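You operate a simulated robot arm through the tools that you are given. There is no shell and no other tool. Be economical: measure what you need, move in short steps, check, and stop when the job is done.

You run a simulated two-armed robot. Do the job below in one go: nothing can be reset, and whatever is moved stays where it is left.

## Task
Put the 25 mm bearing and the 2 m sensor away in the middle drawer.
Fine: shut it again; the other parts stay on the bench. Set down upright: what you pick out.

The check looks at the end state, three seconds after you hand in, the way a careful person would. Anything else that was tipped, shoved, dropped, spilled or broken makes it a failure.

## Robot
Two 7-joint arms with two-finger parallel grippers on one trunk, on a base that drives. Base frame: it is fixed to the floor where the robot stands at the start and does not move with it; the origin is under the middle of the robot, x ahead of it, y to its left, z up. Readings come in mm, degrees, newtons and seconds.
The left shoulder is at the start at [60, 147, 543], the right one opposite. With the tool pointing down near the work surface each hand reaches from about 100 to 580 mm from the robot's upright axis, wherever it stands, measured 20 degrees to its own side. Places, roughly: middle drawer [600, 0, 500]; middle drawer of the blue cabinet [800, 0, 500]. Payload 3.43 kg a hand.
The tool frame of a hand sits at the grasp point between the pads (the TCP): z along the fingers, y along the line on which they close. The tips reach 30 mm beyond it. Largest opening 94 mm; finger width 28, thickness 10; the body of the gripper, 50 by 96 mm, starts 55 mm behind the TCP.
Orientation is told as [roll, pitch, yaw] about the base's x, y, z axes, in that order, counted from this pose: with the fingers straight down and closing along the base's y, the tool's x points along the base's -x, its y along +y and its z along -z.

## Interface
- The arms move only by the tool jog_arm. It takes "left_plan", "right_plan" or both (then of equal length, played together; a hand with none holds still); each is a list that holds one entry, the list of rows, each a list of 7 numbers: the turn, a rotation vector about the tool's x, y, z in degrees, then the shift along the tool's x, y, z in mm, then the finger opening in mm, from 0 to 94. In form: [[[wx, wy, wz, tx, ty, tz, jaw], ...]]. A call has 1 to 12 rows; each row is the pose to reach, as a shift and turn from the pose commanded when the call began, along the tool's axes at that moment. Rows are played at 5 a second. More than 50 mm and 8.6 degrees between two rows, or a gripper value outside its range, and nothing of the call is played. A pose out of reach is approached as far as the arm can. The call stops where the force on the tool passes 90 N (or 10 N more than at its start, if that is more) or the arm is blocked; 0.2 s more then pass. Each finger travels about 72 mm/s and halts on what it meets, pressing with about 22 N; the grip force reading is that of the motor and also rises with nothing between the fingers. The clock runs only during rows and for 0.2 s after the last one: add rows that repeat a pose to give the fingers time. It gives the time, the measured TCP pose, the force on the tool (base axes), the opening and the grip force at its end, in the units of the frame above (readings bear some noise), with the torque about the TCP (base axes, N m) and any sound that the robot's microphone picked up.
- Cameras (640 x 400 px; columns grow to the right, rows downward): "scene" is now at [49.7, 7.9, 1158]; the picture's right is [0.10, -0.99, 0.00], its down [-0.71, -0.07, -0.70] and it looks along [0.69, 0.07, -0.72] (base axes); focal length 214 px, centre (320, 200). "left" rides on the left gripper at [76, -14, -103] in its tool frame; the picture's right is [0.18, 0.98, 0.00], its down [-0.75, 0.14, -0.64] and it looks along [-0.63, 0.12, 0.77] (tool axes); focal length 243 px, centre (320, 200). "right" rides on the right gripper at [76, 14, -103] in its tool frame; the picture's right is [-0.18, 0.98, 0.00], its down [-0.75, -0.14, -0.64] and it looks along [-0.63, -0.12, 0.77] (tool axes); focal length 243 px, centre (320, 200). There is no depth. A picture from a camera that has moved, and an enlarged one, comes with that camera's place and axes in the base frame and with its lens.
- grab_frame(camera): a new picture of that camera. It takes no simulated time.
- lift_body(by): slides the trunk up (or, below 0, down) by that many mm; the arms and the scene camera ride with it, the base frame stays. It gives what a move gives, with no picture.
- drive_base(legs): drives the robot by 1 to 6 legs, each [ahead, left, turn to the left] in mm, mm and degrees, along the robot's own axes; the way and the turn of a leg run together, so that a leg with both is an arc; at most 1500 mm and 180 degrees a leg. The arms and the cameras ride along, it lands a little off, and it stops where it bumps. It gives what a move gives.
- head_to(pan, tilt): turns the head with the scene camera to pan (to the left, within 86 degrees either way) and tilt (down, from -29 to 69), counted from straight ahead of the robot. It gives what a move gives.
- close_up(camera, box): a new picture of the part [left, top, right, bottom] of that camera's present view, enlarged. It takes no simulated time.
- hand_in(): hands the job in; it is judged then, once.

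Work in short steps. Places have to be worked out from the pictures, the camera data and where the tool is seen: move nearer, look again, correct. Check each grasp and each placing, and mend what went wrong. You have 120 turns and 92 pictures in all, those below and enlarged ones among them. Open the grippers and draw the arms clear of the work before you hand the job in, unless the task says otherwise; then end with one line.

The tools are called after "Call:" by a JSON object that holds its "method" and its "body". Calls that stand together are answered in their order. jog_arm: Moves the arms, as the interface text tells. Its arguments: {"type":"object","properties":{"left_plan":{"type":"array","items":{"type":"array","items":{"type":"array","items":{"type":"number"}}}},"right_plan":{"type":"array","items":{"type":"array","items":{"type":"array","items":{"type":"number"}}}}},"required":[]} The other tools are called the same way: lift_body (by) slides the trunk up or down; drive_base (legs) drives the base; head_to (pan, tilt) turns the head that bears the scene camera; grab_frame (camera) takes a picture; close_up (camera, box) takes an enlarged picture of a part of a camera's view; hand_in () hands the job in.

At the start:

```text
clock: 0.0
left_tcp_pos: [279.5, 137.5, 1000.6]
left_tcp_rot: [0.0, -0.1, 0.0]
left_contact_force: [-0.1, 0.5, -0.2]
left_wrist_torque: [-0.03, -0.01, 0.02]
left_opening: 93.7
left_grip_force: 0.0
right_tcp_pos: [282.6, -133.0, 999.5]
right_tcp_rot: [0.0, -0.1, 0.0]
right_contact_force: [-0.1, -0.4, 0.5]
right_wrist_torque: [0.01, -0.01, -0.01]
right_opening: 93.9
right_grip_force: 0.2
trunk travel left (down, up): [-250.0, 0.0]
robot x, y, heading: [-0.8, -4.0, -0.1]
head pan, tilt: [5.8, 45.9]
```

scene: 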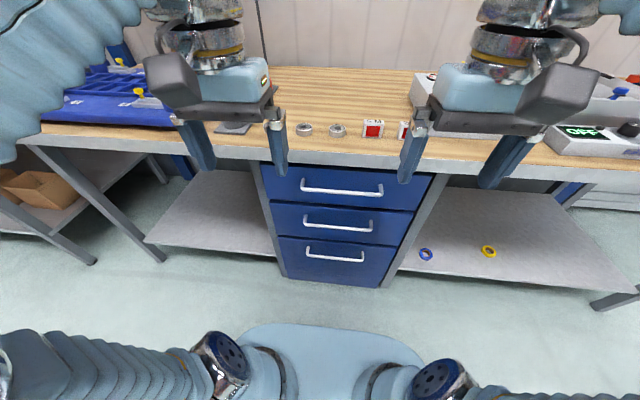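
right: 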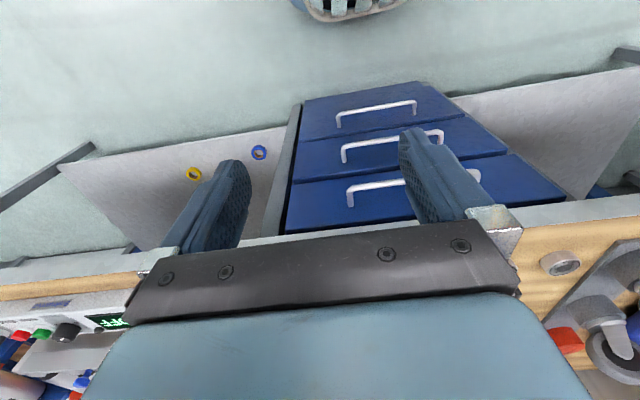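
left: 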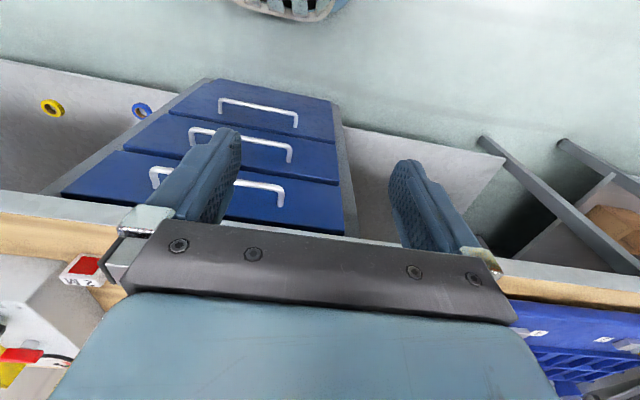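

I see two bearings and two red-labelled boxes at the bench front edge, above a three-drawer unit. I'll enlarge the bench area to identify them.

Call:
{"method": "close_up", "body": {"camera": "scene", "box": [270, 90, 450, 200]}}

Call:
{"method": "close_up", "body": {"camera": "scene", "box": [240, 150, 460, 290]}}

```text
3.56 times, centred on (360, 145) of scene
camera zoom: at [49.7, 7.9, 1158.0], right [0.1, -0.99, 0.0], down [-0.71, -0.07, -0.7], along [0.69, 0.07, -0.72], focal length 763 px, centre (178, 396)
```

zoom: 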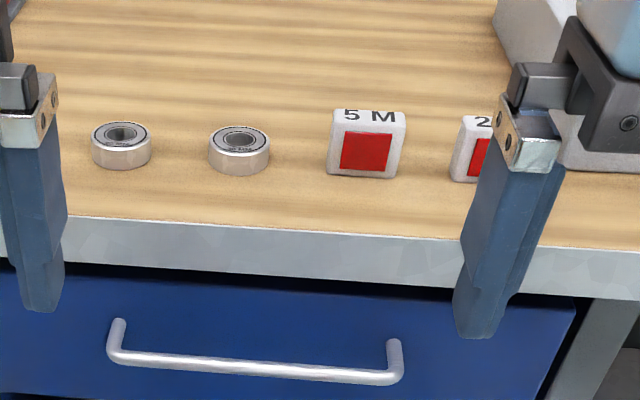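

```text
2.86 times, centred on (350, 220) of scene
camera zoom: at [49.7, 7.9, 1158.0], right [0.1, -0.99, 0.0], down [-0.71, -0.07, -0.7], along [0.69, 0.07, -0.72], focal length 613 px, centre (234, 143)
```

zoom: 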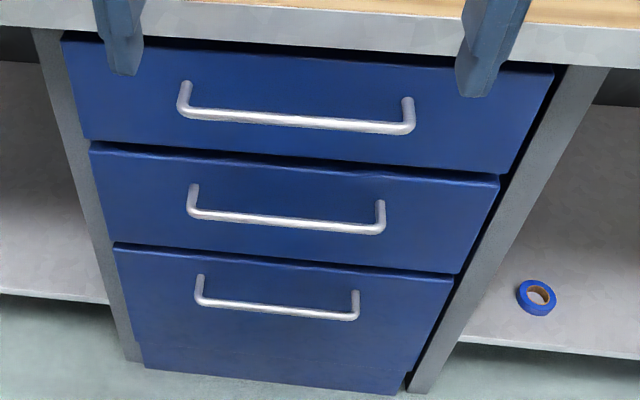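

The bearings' sizes and the 2 M sensor are partly hidden, so I spread the hands a bit and look again.

Call:
{"method": "jog_arm", "body": {"left_plan": [[[0, 0, 0, 0, 45, 0, 94], [0, 0, 0, 0, 90, 0, 94], [0, 0, 0, 0, 135, 0, 94]]], "right_plan": [[[0, 0, 0, 0, -45, 0, 94], [0, 0, 0, 0, -90, 0, 94], [0, 0, 0, 0, -135, 0, 94]]]}}

Call:
{"method": "head_to", "body": {"pan": 0, "tilt": 35}}

Call:
{"method": "grab_frame", "body": {"camera": "scene"}}

```text
clock: 0.8
left_tcp_pos: [279.8, 272.8, 1001.3]
left_tcp_rot: [0.0, 0.0, 0.0]
left_contact_force: [-0.2, 0.2, 0.4]
left_wrist_torque: [0.0, 0.0, -0.03]
left_opening: 93.9
left_grip_force: 0.0
right_tcp_pos: [282.1, -269.3, 996.8]
right_tcp_rot: [0.0, -0.1, 0.0]
right_contact_force: [-0.2, 0.6, -0.7]
right_wrist_torque: [-0.03, 0.01, -0.03]
right_opening: 93.9
right_grip_force: 0.1
trunk travel left (down, up): [-250.0, 0.0]
robot x, y, heading: [-3.7, 4.3, 0.0]
head pan, tilt: [5.8, 45.9]
```

```text
clock: 1.5
left_tcp_pos: [279.6, 272.4, 1000.1]
left_tcp_rot: [0.1, -0.1, 0.0]
left_contact_force: [0.9, -0.2, 0.1]
left_wrist_torque: [0.03, -0.02, 0.01]
left_opening: 94.0
left_grip_force: 0.0
right_tcp_pos: [281.7, -268.6, 997.5]
right_tcp_rot: [0.0, 0.0, 0.0]
right_contact_force: [-0.8, 0.2, -0.2]
right_wrist_torque: [0.03, 0.01, 0.0]
right_opening: 94.1
right_grip_force: 0.1
trunk travel left (down, up): [-250.0, 0.0]
robot x, y, heading: [-1.4, -2.0, -0.0]
head pan, tilt: [0.0, 35.0]
```

```text
86 pictures are left
camera scene: at [57.6, -0.2, 1174.0], right [0.0, -1.0, 0.0], down [-0.57, 0.0, -0.82], along [0.82, 0.0, -0.57], focal length 214 px, centre (320, 200)
```

scene: 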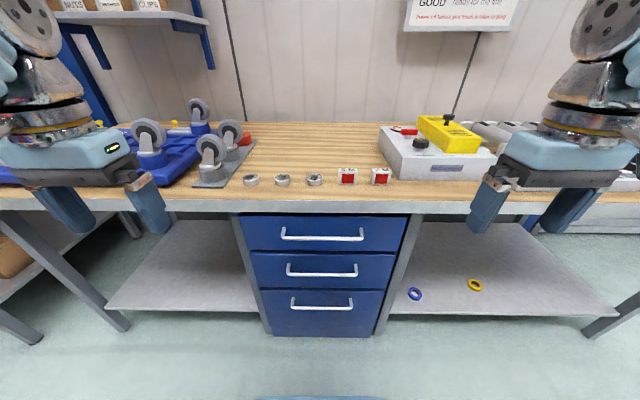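

Three bearings are in the row, and two sensors. I enlarge them.

Call:
{"method": "close_up", "body": {"camera": "scene", "box": [235, 160, 335, 222]}}

Call:
{"method": "close_up", "body": {"camera": "scene", "box": [320, 150, 420, 212]}}

Call:
{"method": "close_up", "body": {"camera": "scene", "box": [220, 200, 430, 340]}}

```text
6.40 times, centred on (285, 191) of scene
camera zoom: at [57.6, -0.2, 1174.0], right [0.0, -1.0, 0.0], down [-0.57, 0.0, -0.82], along [0.82, 0.0, -0.57], focal length 1373 px, centre (544, 258)
```

zoom: 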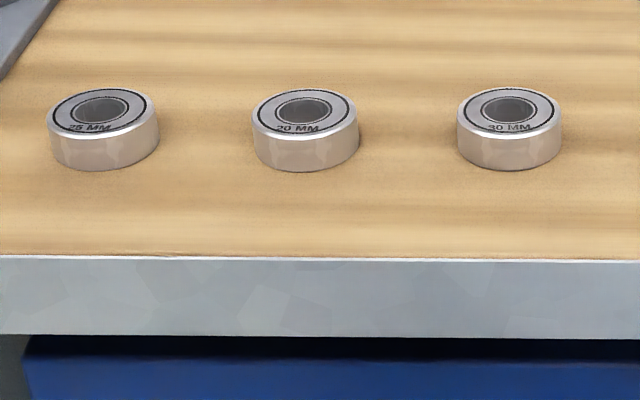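

```text
6.40 times, centred on (370, 181) of scene
camera zoom: at [57.6, -0.2, 1174.0], right [0.0, -1.0, 0.0], down [-0.57, 0.0, -0.82], along [0.82, 0.0, -0.57], focal length 1373 px, centre (0, 322)
```

zoom: 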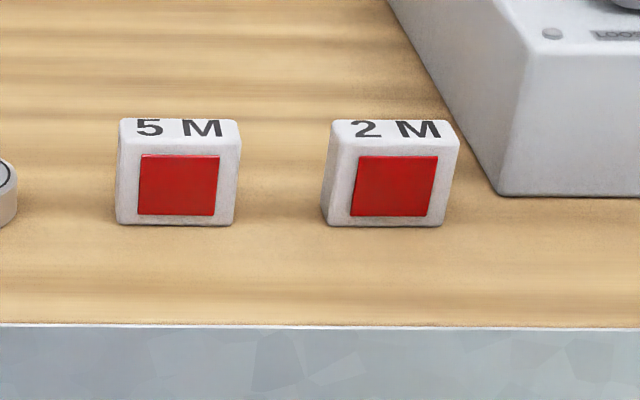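

```text
2.86 times, centred on (325, 270) of scene
camera zoom: at [57.6, -0.2, 1174.0], right [0.0, -1.0, 0.0], down [-0.57, 0.0, -0.82], along [0.82, 0.0, -0.57], focal length 613 px, centre (306, 0)
```

zoom: 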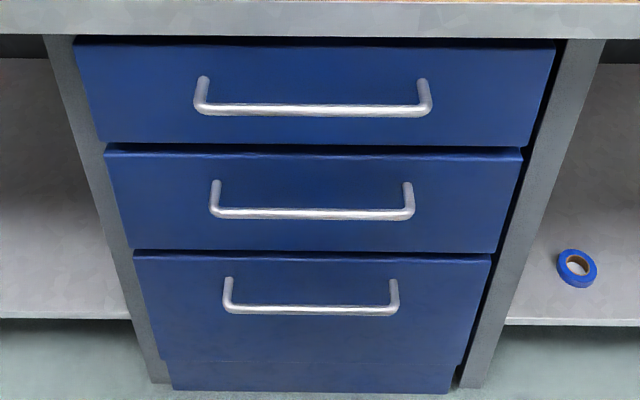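

Left-most bearing reads 25 MM, the right box reads 2 M. I lower the trunk for a second viewpoint to triangulate heights.

Call:
{"method": "lift_body", "body": {"by": -200}}

Call:
{"method": "grab_frame", "body": {"camera": "scene"}}

Call:
{"method": "close_up", "body": {"camera": "scene", "box": [220, 140, 430, 280]}}

```text
clock: 3.7
left_tcp_pos: [279.8, 271.8, 800.3]
left_tcp_rot: [0.0, 0.0, 0.0]
left_contact_force: [-0.4, -0.1, 0.2]
left_wrist_torque: [0.0, -0.05, 0.01]
left_opening: 94.2
left_grip_force: 0.1
right_tcp_pos: [281.4, -269.5, 797.2]
right_tcp_rot: [0.0, 0.0, 0.0]
right_contact_force: [-0.8, 0.6, 0.8]
right_wrist_torque: [0.01, 0.01, 0.01]
right_opening: 93.9
right_grip_force: 0.0
trunk travel left (down, up): [-50.0, 200.0]
robot x, y, heading: [1.9, -2.1, -0.2]
head pan, tilt: [0.0, 35.0]
```

```text
82 pictures are left
camera scene: at [57.6, -0.2, 974.1], right [0.0, -1.0, 0.0], down [-0.57, 0.0, -0.82], along [0.82, 0.0, -0.57], focal length 214 px, centre (320, 200)
```

scene: 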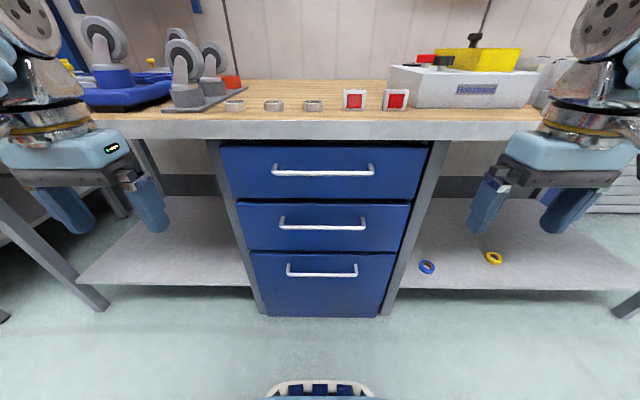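

```text
2.86 times, centred on (325, 210) of scene
camera zoom: at [57.6, -0.2, 974.1], right [0.0, -1.0, 0.0], down [-0.57, 0.0, -0.82], along [0.82, 0.0, -0.57], focal length 613 px, centre (306, 171)
```

zoom: 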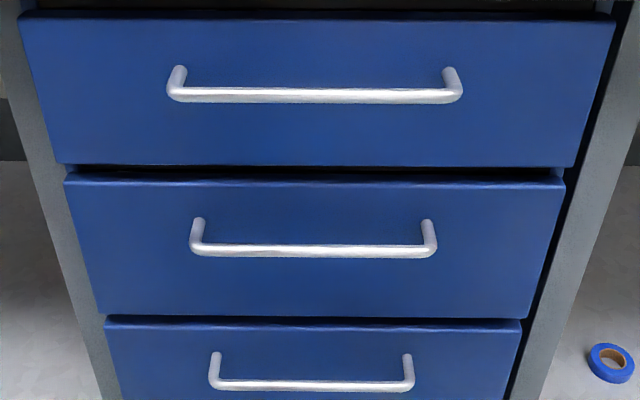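

Triangulated: middle handle bar at about x 482, y −7 (spanning ±115), z 588; bench front x≈515, top z≈854; 25 mm bearing ≈(610,202), 2 M sensor ≈(600,−172). I'll now rotate the right hand to point forward with vertical closing, to grip the handle.

Call:
{"method": "jog_arm", "body": {"right_plan": [[[-4.6, -4.6, 4.6, -8, 10, 10, 94], [-9.2, -9.2, 9.2, -16, 20, 20, 94], [-13.8, -13.8, 13.8, -24, 30, 30, 94], [-18.4, -18.4, 18.4, -32, 40, 40, 94], [-23, -23, 23, -40, 50, 50, 94], [-27.6, -27.6, 27.6, -48, 60, 60, 94], [-32.2, -32.2, 32.2, -56, 70, 70, 94], [-36.8, -36.8, 36.8, -64, 80, 80, 94], [-41.4, -41.4, 41.4, -72, 90, 90, 94], [-46, -46, 46, -80, 100, 100, 94], [-50.6, -50.6, 50.6, -88, 110, 110, 94], [-55.2, -55.2, 55.2, -96, 120, 120, 94]]]}}

Call:
{"method": "grab_frame", "body": {"camera": "scene"}}

```text
clock: 6.3
left_tcp_pos: [278.6, 271.7, 800.1]
left_tcp_rot: [0.0, -0.1, 0.0]
left_contact_force: [-1.1, 0.3, 0.2]
left_wrist_torque: [-0.01, 0.0, -0.01]
left_opening: 94.4
left_grip_force: 0.0
right_tcp_pos: [378.1, -149.8, 678.7]
right_tcp_rot: [74.2, -11.9, -74.3]
right_contact_force: [0.4, 0.3, 0.0]
right_wrist_torque: [-0.03, 0.0, 0.01]
right_opening: 93.8
right_grip_force: 0.0
trunk travel left (down, up): [-50.0, 200.0]
robot x, y, heading: [0.6, 1.2, -0.1]
head pan, tilt: [0.0, 35.0]
```

```text
80 pictures are left
camera scene: at [57.5, -0.2, 974.1], right [0.0, -1.0, 0.0], down [-0.57, 0.0, -0.82], along [0.82, 0.0, -0.57], focal length 214 px, centre (320, 200)
```

scene: 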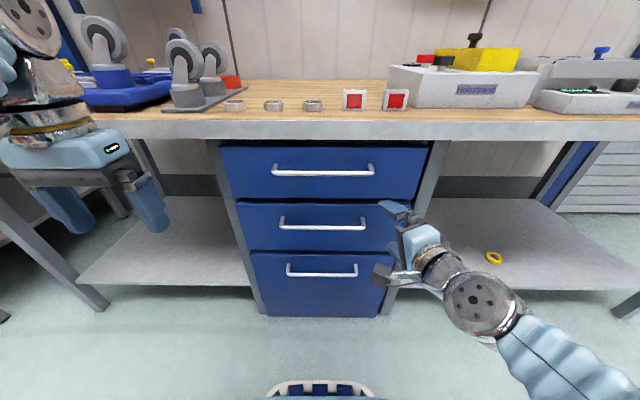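

The arm turns well. I finish the rotation, then move the hand in front of the handle.

Call:
{"method": "jog_arm", "body": {"right_plan": [[[-4.7, -4.7, 4.7, 0, 0, 0, 94], [-9.4, -9.4, 9.4, 0, 0, 0, 94], [-14.1, -14.1, 14.1, 0, 0, 0, 94]]]}}

```text
clock: 7.1
left_tcp_pos: [279.4, 272.4, 799.6]
left_tcp_rot: [0.0, -0.1, 0.1]
left_contact_force: [0.0, 0.3, -1.4]
left_wrist_torque: [0.01, -0.02, 0.01]
left_opening: 93.9
left_grip_force: 0.0
right_tcp_pos: [398.7, -138.5, 708.9]
right_tcp_rot: [90.0, 0.2, -90.1]
right_contact_force: [0.0, -0.3, -0.7]
right_wrist_torque: [0.03, 0.0, -0.04]
right_opening: 94.0
right_grip_force: 0.1
right hand out of reach, approached as far as the arm can: row 1, 2, 3
trunk travel left (down, up): [-50.0, 200.0]
robot x, y, heading: [-1.5, -1.2, -0.2]
head pan, tilt: [0.0, 35.0]
```

Orientation is right (tool x=+Y, y=+Z, z=+X). Now move toward a pre-grasp at about (440, −70, 588).

Call:
{"method": "jog_arm", "body": {"right_plan": [[[0, 0, 0, 16, 0, 25, 94], [0, 0, 0, 32, -25, 35, 94], [0, 0, 0, 48, -50, 45, 94], [0, 0, 0, 64, -75, 50, 94], [0, 0, 0, 80, -90, 50, 94], [0, 0, 0, 80, -90, 50, 94]]]}}

Call:
{"method": "grab_frame", "body": {"camera": "scene"}}

Call:
{"method": "grab_frame", "body": {"camera": "right"}}

```text
clock: 8.3
left_tcp_pos: [278.1, 270.3, 802.3]
left_tcp_rot: [0.0, -0.3, -0.1]
left_contact_force: [-0.3, 0.5, 0.9]
left_wrist_torque: [0.02, -0.02, 0.03]
left_opening: 94.0
left_grip_force: 0.1
right_tcp_pos: [447.7, -76.3, 643.4]
right_tcp_rot: [92.8, 0.2, -92.0]
right_contact_force: [-22.9, -15.8, 45.0]
right_wrist_torque: [-0.75, -0.39, -0.55]
right_opening: 67.5
right_grip_force: 0.1
trunk travel left (down, up): [-50.0, 200.0]
robot x, y, heading: [0.4, -0.6, -0.2]
head pan, tilt: [0.0, 35.0]
stopped in row 5 (right hand): the force on the tool passed its limit at 97 N (the readings are from after the stop); the commanded pose is now the measured one
```

```text
79 pictures are left
camera scene: at [54.0, -1.6, 974.8], right [0.0, -1.0, 0.0], down [-0.57, 0.0, -0.82], along [0.82, 0.0, -0.57], focal length 214 px, centre (320, 200)
```

scene: 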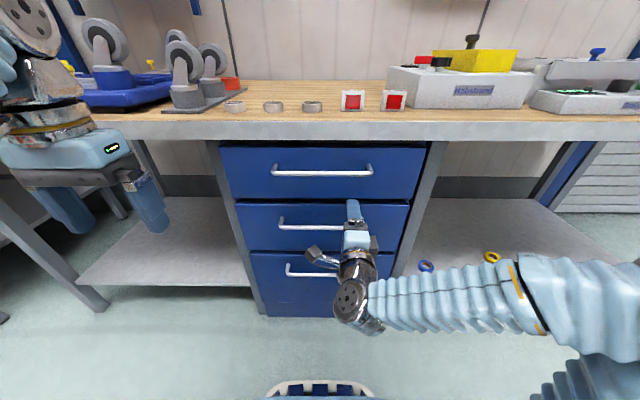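

```text
78 pictures are left
camera right: at [347.5, 0.9, 653.9], right [-0.06, -0.19, 0.98], down [-0.66, -0.73, -0.18], along [0.75, -0.66, -0.08], focal length 243 px, centre (320, 200)
```

right: 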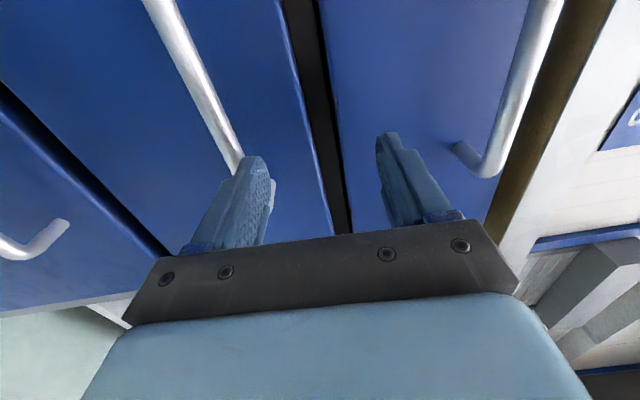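

The lower finger came down on the handle bar while still high. I back off, straighten, then lower to bar height.

Call:
{"method": "jog_arm", "body": {"right_plan": [[[0, 0, 0, 0, 0, -40, 94], [0, 2, -2.8, 0, 0, -60, 94], [0, 2, -2.8, 0, 0, -60, 94]]]}}

```text
clock: 9.1
left_tcp_pos: [280.1, 270.8, 799.8]
left_tcp_rot: [0.0, -0.1, -0.1]
left_contact_force: [-0.1, 0.2, -0.6]
left_wrist_torque: [0.0, 0.01, 0.02]
left_opening: 94.1
left_grip_force: 0.1
right_tcp_pos: [408.2, -52.7, 655.9]
right_tcp_rot: [91.4, -2.8, -89.8]
right_contact_force: [-2.2, -9.9, 10.7]
right_wrist_torque: [-0.45, -0.2, -0.26]
right_opening: 88.7
right_grip_force: 0.1
right hand out of reach, approached as far as the arm can: row 1, 2, 3
trunk travel left (down, up): [-50.0, 200.0]
robot x, y, heading: [1.0, -2.9, 0.2]
head pan, tilt: [0.0, 35.0]
```

The arm is too folded to retract further; I drive the base back 80 mm to give it room.

Call:
{"method": "drive_base", "body": {"legs": [[-80, 0, 0]]}}

Call:
{"method": "grab_frame", "body": {"camera": "right"}}

```text
clock: 10.1
left_tcp_pos: [200.1, 271.8, 799.6]
left_tcp_rot: [0.0, -0.1, -0.1]
left_contact_force: [0.8, 0.7, -0.2]
left_wrist_torque: [-0.01, -0.01, -0.01]
left_opening: 94.1
left_grip_force: 0.1
right_tcp_pos: [329.7, -52.0, 657.2]
right_tcp_rot: [91.4, -2.8, -89.8]
right_contact_force: [-0.4, 0.7, 0.4]
right_wrist_torque: [0.0, -0.06, -0.03]
right_opening: 93.9
right_grip_force: 0.0
trunk travel left (down, up): [-50.0, 200.0]
robot x, y, heading: [-76.0, 1.2, -0.1]
head pan, tilt: [0.0, 35.0]
```

```text
77 pictures are left
camera right: at [227.4, 22.2, 665.1], right [-0.03, -0.14, 0.99], down [-0.64, -0.76, -0.12], along [0.77, -0.63, -0.07], focal length 243 px, centre (320, 200)
```

right: 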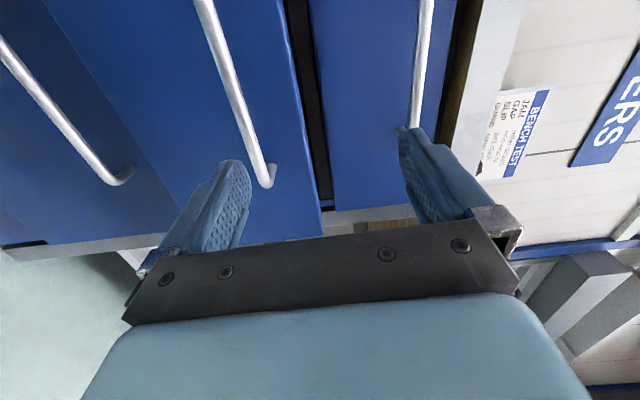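

Free now. Lower to about z 588 first while staying back, then check.

Call:
{"method": "jog_arm", "body": {"right_plan": [[[0, 0, 0, 0, -25, 15, 94], [0, 0, 0, 0, -50, 30, 94], [0, 0, 0, 0, -69, 40, 94], [0, 0, 0, 0, -69, 40, 94]]]}}

```text
clock: 11.1
left_tcp_pos: [201.3, 271.7, 800.7]
left_tcp_rot: [0.0, -0.1, -0.1]
left_contact_force: [0.3, -0.7, 0.2]
left_wrist_torque: [-0.01, -0.01, -0.01]
left_opening: 93.9
left_grip_force: 0.1
right_tcp_pos: [374.8, -51.0, 590.2]
right_tcp_rot: [91.5, -2.8, -90.0]
right_contact_force: [-0.2, -0.5, 0.9]
right_wrist_torque: [0.01, -0.01, -0.01]
right_opening: 94.1
right_grip_force: 0.2
right hand out of reach, approached as far as the arm can: row 1, 2, 3, 4
trunk travel left (down, up): [-50.0, 200.0]
robot x, y, heading: [-81.0, -1.6, -0.3]
head pan, tilt: [0.0, 35.0]
```

Height is right. Advance toward the bar by 90 mm with fingers open.

Call:
{"method": "jog_arm", "body": {"right_plan": [[[0, 0, 0, 0, 0, 30, 94], [0, 0, 0, 0, 0, 60, 94], [0, 0, 0, 0, 0, 85, 94], [0, 0, 0, 0, 0, 85, 94]]]}}

Call:
{"method": "grab_frame", "body": {"camera": "right"}}

Call:
{"method": "grab_frame", "body": {"camera": "scene"}}

```text
clock: 12.1
left_tcp_pos: [200.5, 272.0, 801.5]
left_tcp_rot: [0.1, -0.2, -0.1]
left_contact_force: [-0.2, 0.1, 0.2]
left_wrist_torque: [0.01, -0.01, 0.02]
left_opening: 94.2
left_grip_force: 0.0
right_tcp_pos: [462.7, -51.0, 592.2]
right_tcp_rot: [91.6, -2.8, -89.9]
right_contact_force: [0.8, -0.3, 0.7]
right_wrist_torque: [0.02, 0.01, -0.03]
right_opening: 94.2
right_grip_force: 0.1
trunk travel left (down, up): [-50.0, 200.0]
robot x, y, heading: [-80.2, -3.1, -0.0]
head pan, tilt: [0.0, 35.0]
```

```text
76 pictures are left
camera right: at [360.6, 25.1, 600.7], right [-0.03, -0.14, 0.99], down [-0.64, -0.76, -0.12], along [0.77, -0.63, -0.07], focal length 243 px, centre (320, 200)
```

right: 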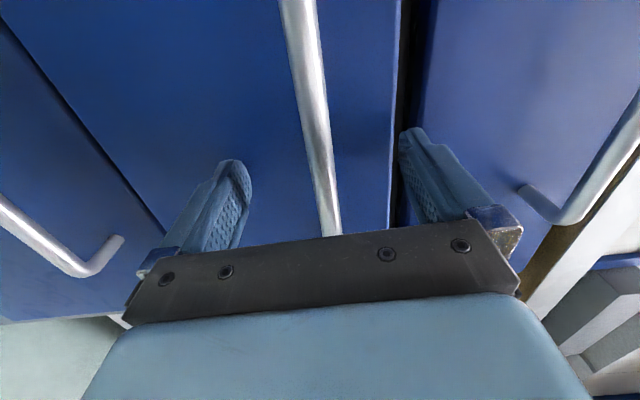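

```text
75 pictures are left
camera scene: at [-22.1, -0.7, 974.1], right [0.0, -1.0, 0.0], down [-0.57, 0.0, -0.82], along [0.82, 0.0, -0.57], focal length 214 px, centre (320, 200)
```

scene: 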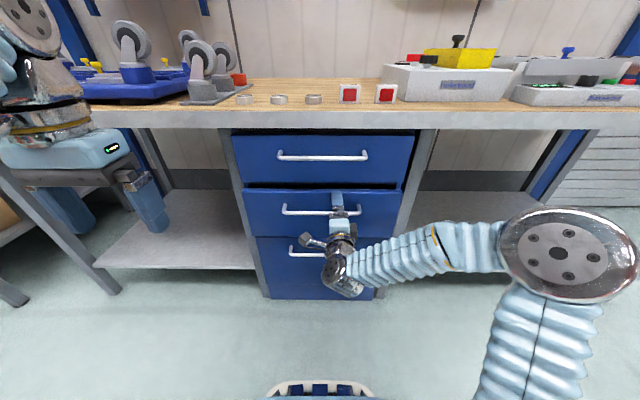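

The bar lies between the fingers. I close on it.

Call:
{"method": "jog_arm", "body": {"right_plan": [[[0, 0, 0, 0, 0, 0, 40], [0, 0, 0, 0, 0, 0, 0], [0, 0, 0, 0, 0, 0, 0], [0, 0, 0, 0, 0, 0, 0], [0, 0, 0, 0, 0, 0, 0], [0, 0, 0, 0, 0, 0, 0]]]}}

Call:
{"method": "grab_frame", "body": {"camera": "right"}}

```text
clock: 13.5
left_tcp_pos: [199.0, 271.5, 800.7]
left_tcp_rot: [-0.1, -0.3, -0.2]
left_contact_force: [-0.5, 0.0, -0.2]
left_wrist_torque: [-0.01, 0.03, -0.01]
left_opening: 93.9
left_grip_force: 0.0
right_tcp_pos: [461.7, -48.3, 595.0]
right_tcp_rot: [91.8, -2.7, -89.8]
right_contact_force: [2.0, -0.8, 31.3]
right_wrist_torque: [1.04, 0.16, -0.11]
right_opening: 17.1
right_grip_force: 45.1
trunk travel left (down, up): [-50.0, 200.0]
robot x, y, heading: [-80.8, 1.4, -0.1]
head pan, tilt: [0.0, 35.0]
```

```text
74 pictures are left
camera right: at [359.7, 25.4, 603.4], right [-0.03, -0.14, 0.99], down [-0.64, -0.76, -0.13], along [0.77, -0.63, -0.06], focal length 243 px, centre (320, 200)
```

right: 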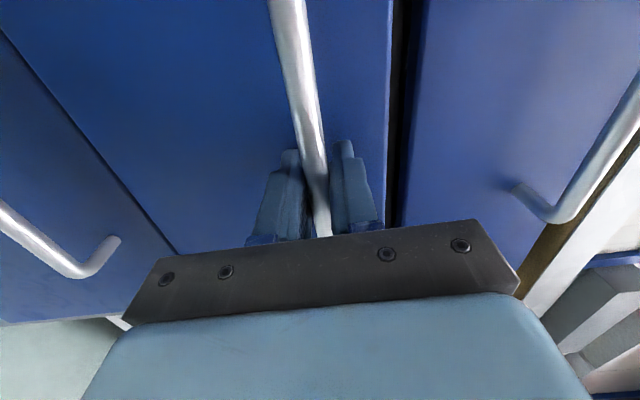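

Bar gripped (17 mm). I relieve the vertical strain slightly and drive back 100 mm to draw the drawer.

Call:
{"method": "jog_arm", "body": {"right_plan": [[[0, 0, 0, 0, 4, 0, 0], [0, 0, 0, 0, 4, 0, 0]]]}}

Call:
{"method": "drive_base", "body": {"legs": [[-100, 0, 0]]}}

Call:
{"method": "grab_frame", "body": {"camera": "scene"}}

```text
clock: 14.1
left_tcp_pos: [199.9, 271.7, 800.8]
left_tcp_rot: [0.1, -0.1, -0.2]
left_contact_force: [-0.1, 1.8, -0.6]
left_wrist_torque: [0.0, 0.02, -0.01]
left_opening: 93.9
left_grip_force: 0.0
right_tcp_pos: [461.4, -49.0, 595.9]
right_tcp_rot: [91.3, -2.8, -89.9]
right_contact_force: [-2.0, 1.1, 12.3]
right_wrist_torque: [1.03, 0.1, -0.55]
right_opening: 17.1
right_grip_force: 45.4
trunk travel left (down, up): [-50.0, 200.0]
robot x, y, heading: [-78.4, -2.8, -0.2]
head pan, tilt: [0.0, 35.0]
```

```text
clock: 15.2
left_tcp_pos: [103.3, 272.5, 800.4]
left_tcp_rot: [0.1, -0.1, -0.1]
left_contact_force: [0.9, -0.2, -0.3]
left_wrist_torque: [-0.01, -0.02, 0.0]
left_opening: 94.3
left_grip_force: 0.1
right_tcp_pos: [364.6, -47.9, 595.3]
right_tcp_rot: [91.3, -2.9, -89.7]
right_contact_force: [0.3, 14.6, -3.6]
right_wrist_torque: [1.03, -0.05, 0.41]
right_opening: 17.2
right_grip_force: 44.7
trunk travel left (down, up): [-50.0, 200.0]
robot x, y, heading: [-178.1, 0.8, 0.0]
head pan, tilt: [0.0, 35.0]
```

```text
73 pictures are left
camera scene: at [-119.8, 0.0, 973.9], right [0.0, -1.0, 0.0], down [-0.57, 0.0, -0.82], along [0.82, 0.0, -0.57], focal length 214 px, centre (320, 200)
```

scene: 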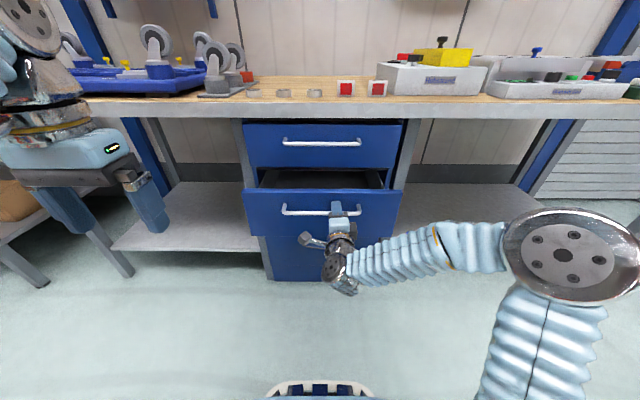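

The drawer opens with the handle. I pull another 110 mm.

Call:
{"method": "drive_base", "body": {"legs": [[-110, 0, 0]]}}

Call:
{"method": "grab_frame", "body": {"camera": "scene"}}

```text
clock: 16.4
left_tcp_pos: [-8.6, 272.8, 800.4]
left_tcp_rot: [0.0, 0.0, -0.1]
left_contact_force: [-0.2, 0.3, -0.2]
left_wrist_torque: [0.03, -0.02, -0.01]
left_opening: 93.9
left_grip_force: 0.1
right_tcp_pos: [250.6, -47.4, 595.3]
right_tcp_rot: [91.3, -2.9, -89.5]
right_contact_force: [1.6, 14.5, -4.8]
right_wrist_torque: [1.04, -0.07, 0.46]
right_opening: 16.9
right_grip_force: 45.3
trunk travel left (down, up): [-50.0, 200.0]
robot x, y, heading: [-290.4, 2.1, -0.2]
head pan, tilt: [0.0, 35.0]
```

```text
72 pictures are left
camera scene: at [-232.4, 0.2, 974.0], right [0.0, -1.0, 0.0], down [-0.57, 0.0, -0.82], along [0.82, 0.0, -0.57], focal length 214 px, centre (320, 200)
```

scene: 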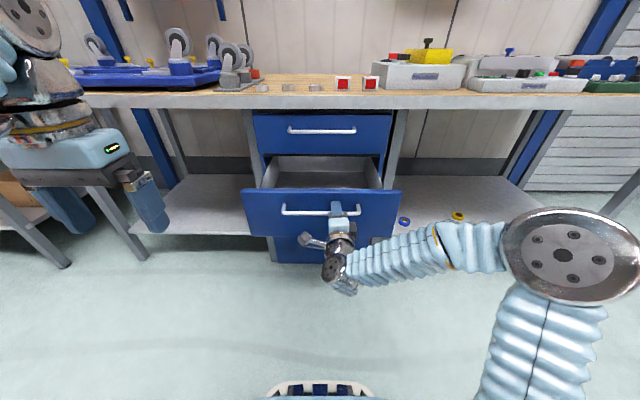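

Drawer is open ~220 mm, inside empty-looking. I release the handle and drive back clear.

Call:
{"method": "jog_arm", "body": {"right_plan": [[[0, 0, 0, 0, 0, 0, 60], [0, 0, 0, 0, 0, 0, 94], [0, 0, 0, 0, 0, 0, 94], [0, 0, 0, 0, 0, 0, 94]]]}}

Call:
{"method": "drive_base", "body": {"legs": [[-150, 0, 0]]}}

Call:
{"method": "grab_frame", "body": {"camera": "scene"}}

```text
clock: 17.4
left_tcp_pos: [-9.8, 272.3, 800.0]
left_tcp_rot: [0.0, 0.0, -0.1]
left_contact_force: [-0.6, -0.1, -0.3]
left_wrist_torque: [0.05, -0.01, -0.03]
left_opening: 94.3
left_grip_force: 0.1
right_tcp_pos: [250.0, -46.8, 596.1]
right_tcp_rot: [91.5, -2.7, -89.5]
right_contact_force: [0.0, -0.3, 0.1]
right_wrist_torque: [0.0, 0.0, -0.01]
right_opening: 93.8
right_grip_force: 0.1
trunk travel left (down, up): [-50.0, 200.0]
robot x, y, heading: [-290.1, 2.2, -0.2]
head pan, tilt: [0.0, 35.0]
```

```text
clock: 18.8
left_tcp_pos: [-156.5, 272.2, 799.9]
left_tcp_rot: [0.0, -0.2, 0.0]
left_contact_force: [1.6, -0.2, -0.8]
left_wrist_torque: [-0.01, -0.01, 0.03]
left_opening: 93.7
left_grip_force: 0.0
right_tcp_pos: [104.8, -46.7, 595.1]
right_tcp_rot: [91.4, -2.8, -89.3]
right_contact_force: [-0.5, 0.0, 0.0]
right_wrist_torque: [-0.03, -0.01, 0.03]
right_opening: 93.9
right_grip_force: 0.1
trunk travel left (down, up): [-50.0, 200.0]
robot x, y, heading: [-436.2, -1.5, 0.2]
head pan, tilt: [0.0, 35.0]
```

```text
71 pictures are left
camera scene: at [-380.0, -0.2, 974.1], right [0.0, -1.0, 0.0], down [-0.57, 0.0, -0.82], along [0.82, 0.0, -0.57], focal length 214 px, centre (320, 200)
```

scene: 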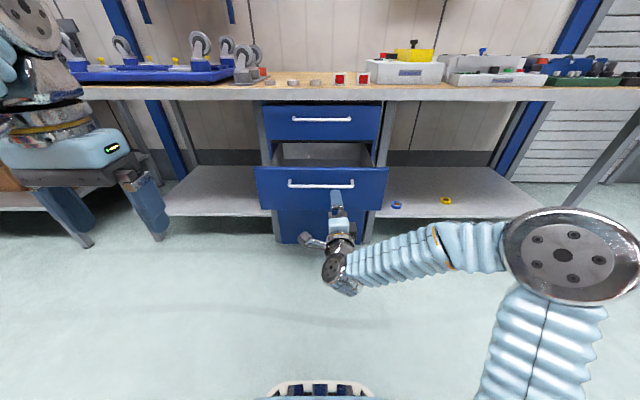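

Released cleanly; drawer stays open. Now I turn the right hand back to pointing down while lifting it out to its side.

Call:
{"method": "jog_arm", "body": {"right_plan": [[[4.6, 4.6, -4.6, -12, 15, 0, 94], [9.2, 9.2, -9.2, -24, 30, 0, 94], [13.8, 13.8, -13.8, -36, 45, 0, 94], [18.4, 18.4, -18.4, -48, 60, 0, 94], [23, 23, -23, -60, 75, 0, 94], [27.6, 27.6, -27.6, -72, 90, 0, 94], [32.2, 32.2, -32.2, -84, 105, 0, 94], [36.8, 36.8, -36.8, -96, 120, 0, 94], [41.4, 41.4, -41.4, -108, 135, 0, 94], [46, 46, -46, -120, 150, 0, 94], [50.6, 50.6, -50.6, -132, 165, 0, 94], [55.2, 55.2, -55.2, -144, 180, 0, 94]]]}}

```text
clock: 21.4
left_tcp_pos: [-157.7, 271.6, 800.8]
left_tcp_rot: [-0.1, 0.0, 0.0]
left_contact_force: [-0.6, -0.6, -0.3]
left_wrist_torque: [0.01, 0.03, 0.02]
left_opening: 94.2
left_grip_force: 0.1
right_tcp_pos: [102.1, -179.8, 781.4]
right_tcp_rot: [13.5, -14.2, -14.8]
right_contact_force: [0.7, -0.6, 0.6]
right_wrist_torque: [0.02, -0.01, 0.0]
right_opening: 93.8
right_grip_force: 0.1
right hand out of reach, approached as far as the arm can: row 5, 6
trunk travel left (down, up): [-50.0, 200.0]
robot x, y, heading: [-439.8, 1.0, 0.1]
head pan, tilt: [0.0, 35.0]
```

Finish straightening the right hand and raise the trunk fully again.

Call:
{"method": "jog_arm", "body": {"right_plan": [[[4.7, 4.7, -4.7, 0, 0, 0, 94], [9.4, 9.4, -9.4, 0, 0, 0, 94], [14.1, 14.1, -14.1, 0, 0, 0, 94]]]}}

Call:
{"method": "lift_body", "body": {"by": 200}}

```text
clock: 22.2
left_tcp_pos: [-158.2, 272.7, 802.1]
left_tcp_rot: [0.1, -0.1, 0.1]
left_contact_force: [-0.2, -0.9, -0.6]
left_wrist_torque: [0.03, 0.02, 0.0]
left_opening: 94.1
left_grip_force: 0.1
right_tcp_pos: [81.6, -182.6, 751.1]
right_tcp_rot: [-2.7, -1.5, 0.8]
right_contact_force: [-0.9, -1.5, -0.3]
right_wrist_torque: [0.03, 0.04, 0.03]
right_opening: 93.8
right_grip_force: 0.1
right hand out of reach, approached as far as the arm can: row 2, 3
trunk travel left (down, up): [-50.0, 200.0]
robot x, y, heading: [-437.9, -1.8, -0.0]
head pan, tilt: [0.0, 35.0]
```

```text
clock: 24.4
left_tcp_pos: [-156.7, 272.4, 1000.9]
left_tcp_rot: [0.0, -0.1, 0.0]
left_contact_force: [0.4, 0.0, 1.1]
left_wrist_torque: [0.02, 0.02, -0.03]
left_opening: 94.0
left_grip_force: 0.0
right_tcp_pos: [82.0, -182.0, 950.5]
right_tcp_rot: [-2.9, -1.5, 0.6]
right_contact_force: [0.4, 0.0, 0.1]
right_wrist_torque: [0.02, 0.0, 0.01]
right_opening: 94.1
right_grip_force: 0.1
trunk travel left (down, up): [-250.0, 0.0]
robot x, y, heading: [-437.6, -1.2, 0.0]
head pan, tilt: [0.0, 35.0]
```

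Pull the right hand back and level it, at z≈1000, ready for driving forward.

Call:
{"method": "jog_arm", "body": {"right_plan": [[[-1, 0.5, 0.2, 45, 0, -15, 94], [-2, 1, 0.4, 90, 0, -30, 94], [-2.9, 1.5, 0.6, 130, 0, -45, 94], [-2.9, 1.5, 0.6, 130, 0, -45, 94]]]}}

Call:
{"method": "head_to", "body": {"pan": 0, "tilt": 50}}

Call:
{"method": "drive_base", "body": {"legs": [[380, 0, 0]]}}

Call:
{"method": "grab_frame", "body": {"camera": "scene"}}

```text
clock: 25.4
left_tcp_pos: [-157.3, 271.9, 1000.6]
left_tcp_rot: [-0.1, -0.1, -0.1]
left_contact_force: [-0.5, 0.3, 0.3]
left_wrist_torque: [-0.01, -0.03, -0.01]
left_opening: 93.9
left_grip_force: 0.1
right_tcp_pos: [-53.0, -181.5, 989.3]
right_tcp_rot: [0.1, -0.1, 0.0]
right_contact_force: [-0.9, 0.2, -0.1]
right_wrist_torque: [0.04, -0.03, -0.01]
right_opening: 93.7
right_grip_force: 0.1
trunk travel left (down, up): [-250.0, 0.0]
robot x, y, heading: [-436.9, 0.9, 0.1]
head pan, tilt: [0.0, 35.0]
```

```text
clock: 26.1
left_tcp_pos: [-157.0, 272.0, 999.9]
left_tcp_rot: [-0.1, -0.1, 0.0]
left_contact_force: [0.1, -0.1, 0.4]
left_wrist_torque: [-0.02, 0.0, -0.04]
left_opening: 93.9
left_grip_force: 0.1
right_tcp_pos: [-51.4, -181.3, 988.8]
right_tcp_rot: [0.2, -0.3, 0.0]
right_contact_force: [0.4, -0.5, -0.4]
right_wrist_torque: [0.04, -0.02, 0.01]
right_opening: 93.9
right_grip_force: 0.0
trunk travel left (down, up): [-250.0, 0.0]
robot x, y, heading: [-441.1, 5.1, -0.0]
head pan, tilt: [0.0, 50.0]
```

```text
clock: 28.5
left_tcp_pos: [219.0, 272.7, 999.7]
left_tcp_rot: [-0.1, -0.1, 0.0]
left_contact_force: [-0.5, 0.5, 0.0]
left_wrist_torque: [0.05, -0.02, 0.02]
left_opening: 94.2
left_grip_force: 0.0
right_tcp_pos: [325.6, -180.1, 990.0]
right_tcp_rot: [0.1, -0.2, 0.1]
right_contact_force: [0.2, -0.2, -0.6]
right_wrist_torque: [-0.01, 0.0, 0.02]
right_opening: 94.3
right_grip_force: 0.1
trunk travel left (down, up): [-250.0, 0.0]
robot x, y, heading: [-61.1, 2.7, 0.0]
head pan, tilt: [0.0, 50.0]
```

```text
70 pictures are left
camera scene: at [-14.1, -0.1, 1152.3], right [0.0, -1.0, 0.0], down [-0.77, 0.0, -0.64], along [0.64, 0.0, -0.77], focal length 214 px, centre (320, 200)
```

scene: 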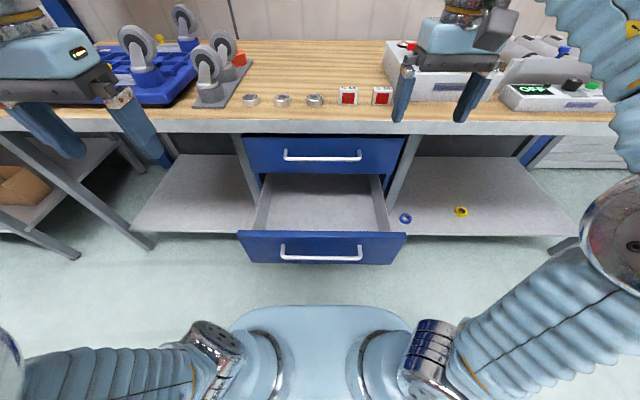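

The trunk front would come near the open drawer's handle (x≈253), so I'll only go 80 mm closer and tilt the hands forward ~30° for reach instead. Drive and tilt both.

Call:
{"method": "drive_base", "body": {"legs": [[75, 0, 0]]}}

Call:
{"method": "jog_arm", "body": {"left_plan": [[[0, -8, 0, 0, 0, 0, 94], [0, -16, 0, 0, -15, 0, 94], [0, -24, 0, 0, -30, 0, 94], [0, -30, 0, 0, -45, 0, 94], [0, -30, 0, -40, -68, 0, 94], [0, -30, 0, -80, -68, 0, 94]]], "right_plan": [[[0, -8, 0, 0, 0, 0, 94], [0, -16, 0, 0, 2, 0, 94], [0, -24, 0, 0, 4, 0, 94], [0, -30, 0, 0, 6, 0, 94], [0, -30, 0, -30, 8, 0, 94], [0, -30, 0, -60, 8, 0, 94]]]}}

Call:
{"method": "grab_frame", "body": {"camera": "scene"}}

Call:
{"method": "grab_frame", "body": {"camera": "right"}}

Call:
{"method": "grab_frame", "body": {"camera": "left"}}

```text
clock: 29.6
left_tcp_pos: [295.6, 271.8, 1000.6]
left_tcp_rot: [0.1, -0.1, 0.0]
left_contact_force: [0.4, 0.0, -0.3]
left_wrist_torque: [-0.01, 0.0, 0.02]
left_opening: 93.9
left_grip_force: 0.1
right_tcp_pos: [402.1, -181.1, 990.1]
right_tcp_rot: [0.1, -0.2, -0.1]
right_contact_force: [-0.6, -0.2, -0.1]
right_wrist_torque: [0.0, -0.01, 0.01]
right_opening: 94.1
right_grip_force: 0.1
trunk travel left (down, up): [-250.0, 0.0]
robot x, y, heading: [18.4, -1.3, 0.0]
head pan, tilt: [0.0, 50.0]
```

```text
clock: 31.0
left_tcp_pos: [375.0, 203.3, 998.3]
left_tcp_rot: [0.1, -30.1, 0.1]
left_contact_force: [-0.6, 0.0, 0.5]
left_wrist_torque: [0.04, 0.02, 0.03]
left_opening: 94.3
left_grip_force: 0.1
right_tcp_pos: [462.3, -173.3, 988.5]
right_tcp_rot: [0.2, -30.2, 0.0]
right_contact_force: [-0.3, -0.7, 0.3]
right_wrist_torque: [0.03, -0.01, -0.03]
right_opening: 93.8
right_grip_force: 0.2
trunk travel left (down, up): [-250.0, 0.0]
robot x, y, heading: [15.8, -1.7, -0.1]
head pan, tilt: [0.0, 50.0]
```

```text
69 pictures are left
camera scene: at [62.7, -0.2, 1152.3], right [0.0, -1.0, 0.0], down [-0.77, 0.0, -0.64], along [0.64, 0.0, -0.77], focal length 214 px, centre (320, 200)
```

scene: 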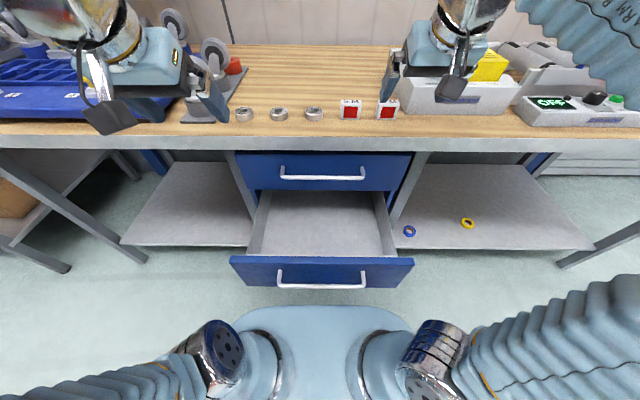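

```text
68 pictures are left
camera right: at [345.4, -160.1, 1041.0], right [0.16, 0.98, 0.09], down [0.33, -0.14, 0.93], along [0.93, -0.12, -0.34], focal length 243 px, centre (320, 200)
```

right: 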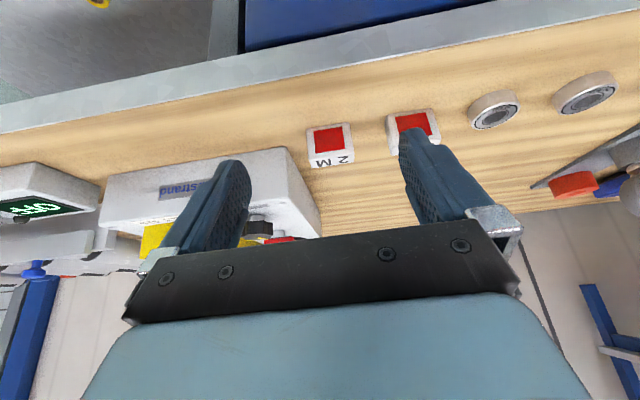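

```text
67 pictures are left
camera left: at [257.8, 190.4, 1049.8], right [-0.16, 0.98, -0.09], down [0.33, 0.14, 0.93], along [0.93, 0.12, -0.35], focal length 243 px, centre (320, 200)
```

left: 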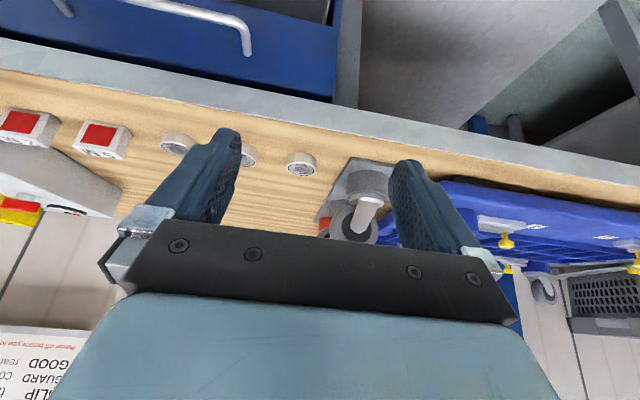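

Both cameras agree: bearing ≈(606,200) about 19 mm tall, sensor centre ≈(605,−173). I move both hands to hover at z≈940 above them, opening 70.

Call:
{"method": "jog_arm", "body": {"left_plan": [[[0, 0, 0, -33, -1, 32, 70], [0, 0, 0, -66, -1, 65, 70], [0, 0, 0, -99, -2, 97, 70], [0, 0, 0, -132, -3, 130, 70], [0, 0, 0, -164, -3, 162, 70], [0, 0, 0, -164, -3, 162, 70]]], "right_plan": [[[0, 0, 0, -19, 0, 21, 70], [0, 0, 0, -38, 0, 42, 70], [0, 0, 0, -57, 0, 63, 70], [0, 0, 0, -77, 0, 84, 70], [0, 0, 0, -96, 0, 106, 70], [0, 0, 0, -96, 0, 106, 70]]]}}

Call:
{"method": "grab_frame", "body": {"camera": "right"}}

Call:
{"method": "grab_frame", "body": {"camera": "left"}}

```text
clock: 32.4
left_tcp_pos: [604.2, 202.9, 944.7]
left_tcp_rot: [0.1, -30.0, 0.1]
left_contact_force: [1.0, -0.2, 0.0]
left_wrist_torque: [-0.01, 0.01, 0.0]
left_opening: 70.1
left_grip_force: 0.0
right_tcp_pos: [598.5, -174.5, 948.2]
right_tcp_rot: [0.1, -30.2, -0.1]
right_contact_force: [0.3, -1.0, -0.3]
right_wrist_torque: [0.01, 0.05, -0.02]
right_opening: 70.0
right_grip_force: 0.1
trunk travel left (down, up): [-250.0, 0.0]
robot x, y, heading: [14.2, 5.2, 0.0]
head pan, tilt: [0.0, 50.0]
```

```text
66 pictures are left
camera right: at [481.7, -161.7, 999.6], right [0.16, 0.98, 0.09], down [0.33, -0.14, 0.93], along [0.93, -0.12, -0.35], focal length 243 px, centre (320, 200)
```

right: 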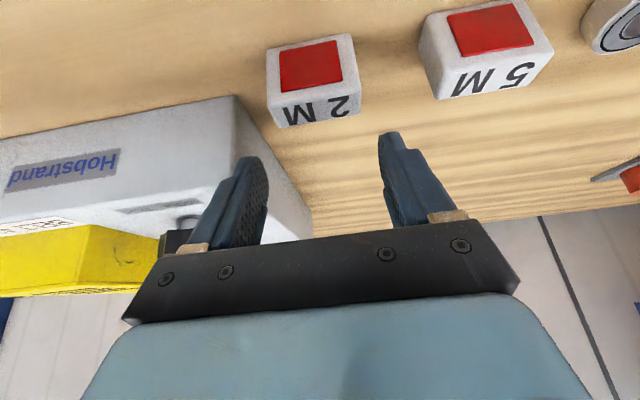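

```text
65 pictures are left
camera left: at [486.1, 188.4, 994.7], right [-0.16, 0.98, -0.09], down [0.33, 0.14, 0.93], along [0.93, 0.12, -0.35], focal length 243 px, centre (320, 200)
```

left: 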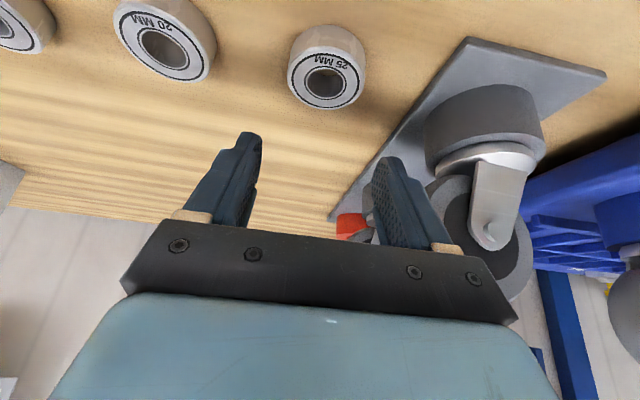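

Positions refined: bearing centre (602,200), sensor centre (600,−173.5, top z≈898). Lower both hands around them.

Call:
{"method": "jog_arm", "body": {"left_plan": [[[0, 0, 0, 12, -1, 14, 70], [0, 0, 0, 24, -2, 28, 70], [0, 0, 0, 34, -3, 39, 70], [0, 0, 0, 34, -3, 39, 70]]], "right_plan": [[[0, 0, 0, 11, 0, 15, 70], [0, 0, 0, 22, 1, 30, 70], [0, 0, 0, 32, 1, 45, 70], [0, 0, 0, 32, 1, 45, 70]]]}}

Call:
{"method": "grab_frame", "body": {"camera": "right"}}

Call:
{"method": "grab_frame", "body": {"camera": "left"}}

```text
clock: 33.4
left_tcp_pos: [591.3, 197.0, 892.3]
left_tcp_rot: [0.0, -30.3, 0.0]
left_contact_force: [6.0, -0.6, 6.8]
left_wrist_torque: [0.25, -0.17, -0.22]
left_opening: 69.8
left_grip_force: 0.0
right_tcp_pos: [591.9, -170.0, 893.0]
right_tcp_rot: [0.1, -30.4, 0.0]
right_contact_force: [2.6, -0.4, 8.2]
right_wrist_torque: [-0.35, -0.11, 0.04]
right_opening: 70.5
right_grip_force: 0.1
trunk travel left (down, up): [-250.0, 0.0]
robot x, y, heading: [16.5, -0.2, -0.1]
head pan, tilt: [0.0, 50.0]
```

```text
64 pictures are left
camera right: at [475.5, -158.6, 944.0], right [0.16, 0.98, 0.09], down [0.33, -0.14, 0.93], along [0.93, -0.12, -0.34], focal length 243 px, centre (320, 200)
```

right: 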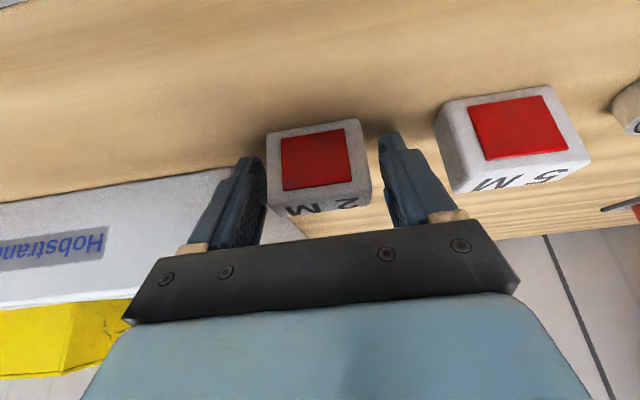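

```text
63 pictures are left
camera left: at [473.0, 184.1, 943.3], right [-0.16, 0.98, -0.09], down [0.33, 0.14, 0.93], along [0.93, 0.12, -0.34], focal length 243 px, centre (320, 200)
```

left: 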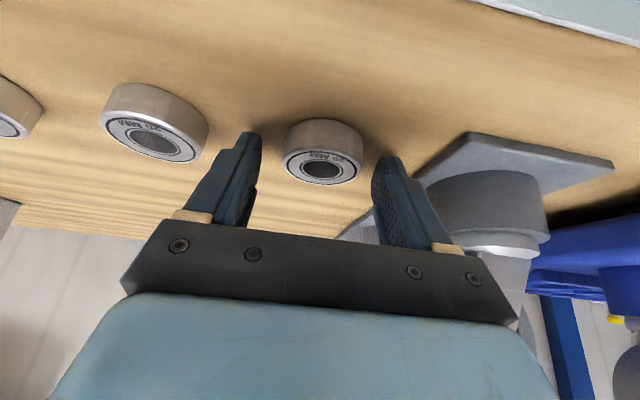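

Fingertips just touch the bench. Raise 2 mm and close both grippers.

Call:
{"method": "jog_arm", "body": {"left_plan": [[[0, 0, 0, -1, 0, -2, 70], [0, 0, 0, -1, 0, -2, 45], [0, 0, 0, -1, 0, -2, 30], [0, 0, 0, -1, 0, -2, 30], [0, 0, 0, -1, 0, -2, 30], [0, 0, 0, -1, 0, -2, 30]]], "right_plan": [[[0, 0, 0, -1, 0, -2, 70], [0, 0, 0, -1, 0, -2, 50], [0, 0, 0, -1, 0, -2, 35], [0, 0, 0, -1, 0, -2, 35], [0, 0, 0, -1, 0, -2, 35], [0, 0, 0, -1, 0, -2, 35]]]}}

```text
clock: 34.8
left_tcp_pos: [590.1, 198.6, 894.1]
left_tcp_rot: [0.0, -30.1, 0.0]
left_contact_force: [-0.5, -0.1, -0.5]
left_wrist_torque: [-0.03, 0.04, -0.04]
left_opening: 45.8
left_grip_force: 21.8
right_tcp_pos: [593.5, -171.9, 893.5]
right_tcp_rot: [0.1, -30.3, -0.1]
right_contact_force: [0.0, 0.1, -0.5]
right_wrist_torque: [0.04, 0.04, 0.02]
right_opening: 55.8
right_grip_force: 22.3
trunk travel left (down, up): [-250.0, 0.0]
robot x, y, heading: [15.9, 2.7, 0.3]
head pan, tilt: [0.0, 50.0]
```

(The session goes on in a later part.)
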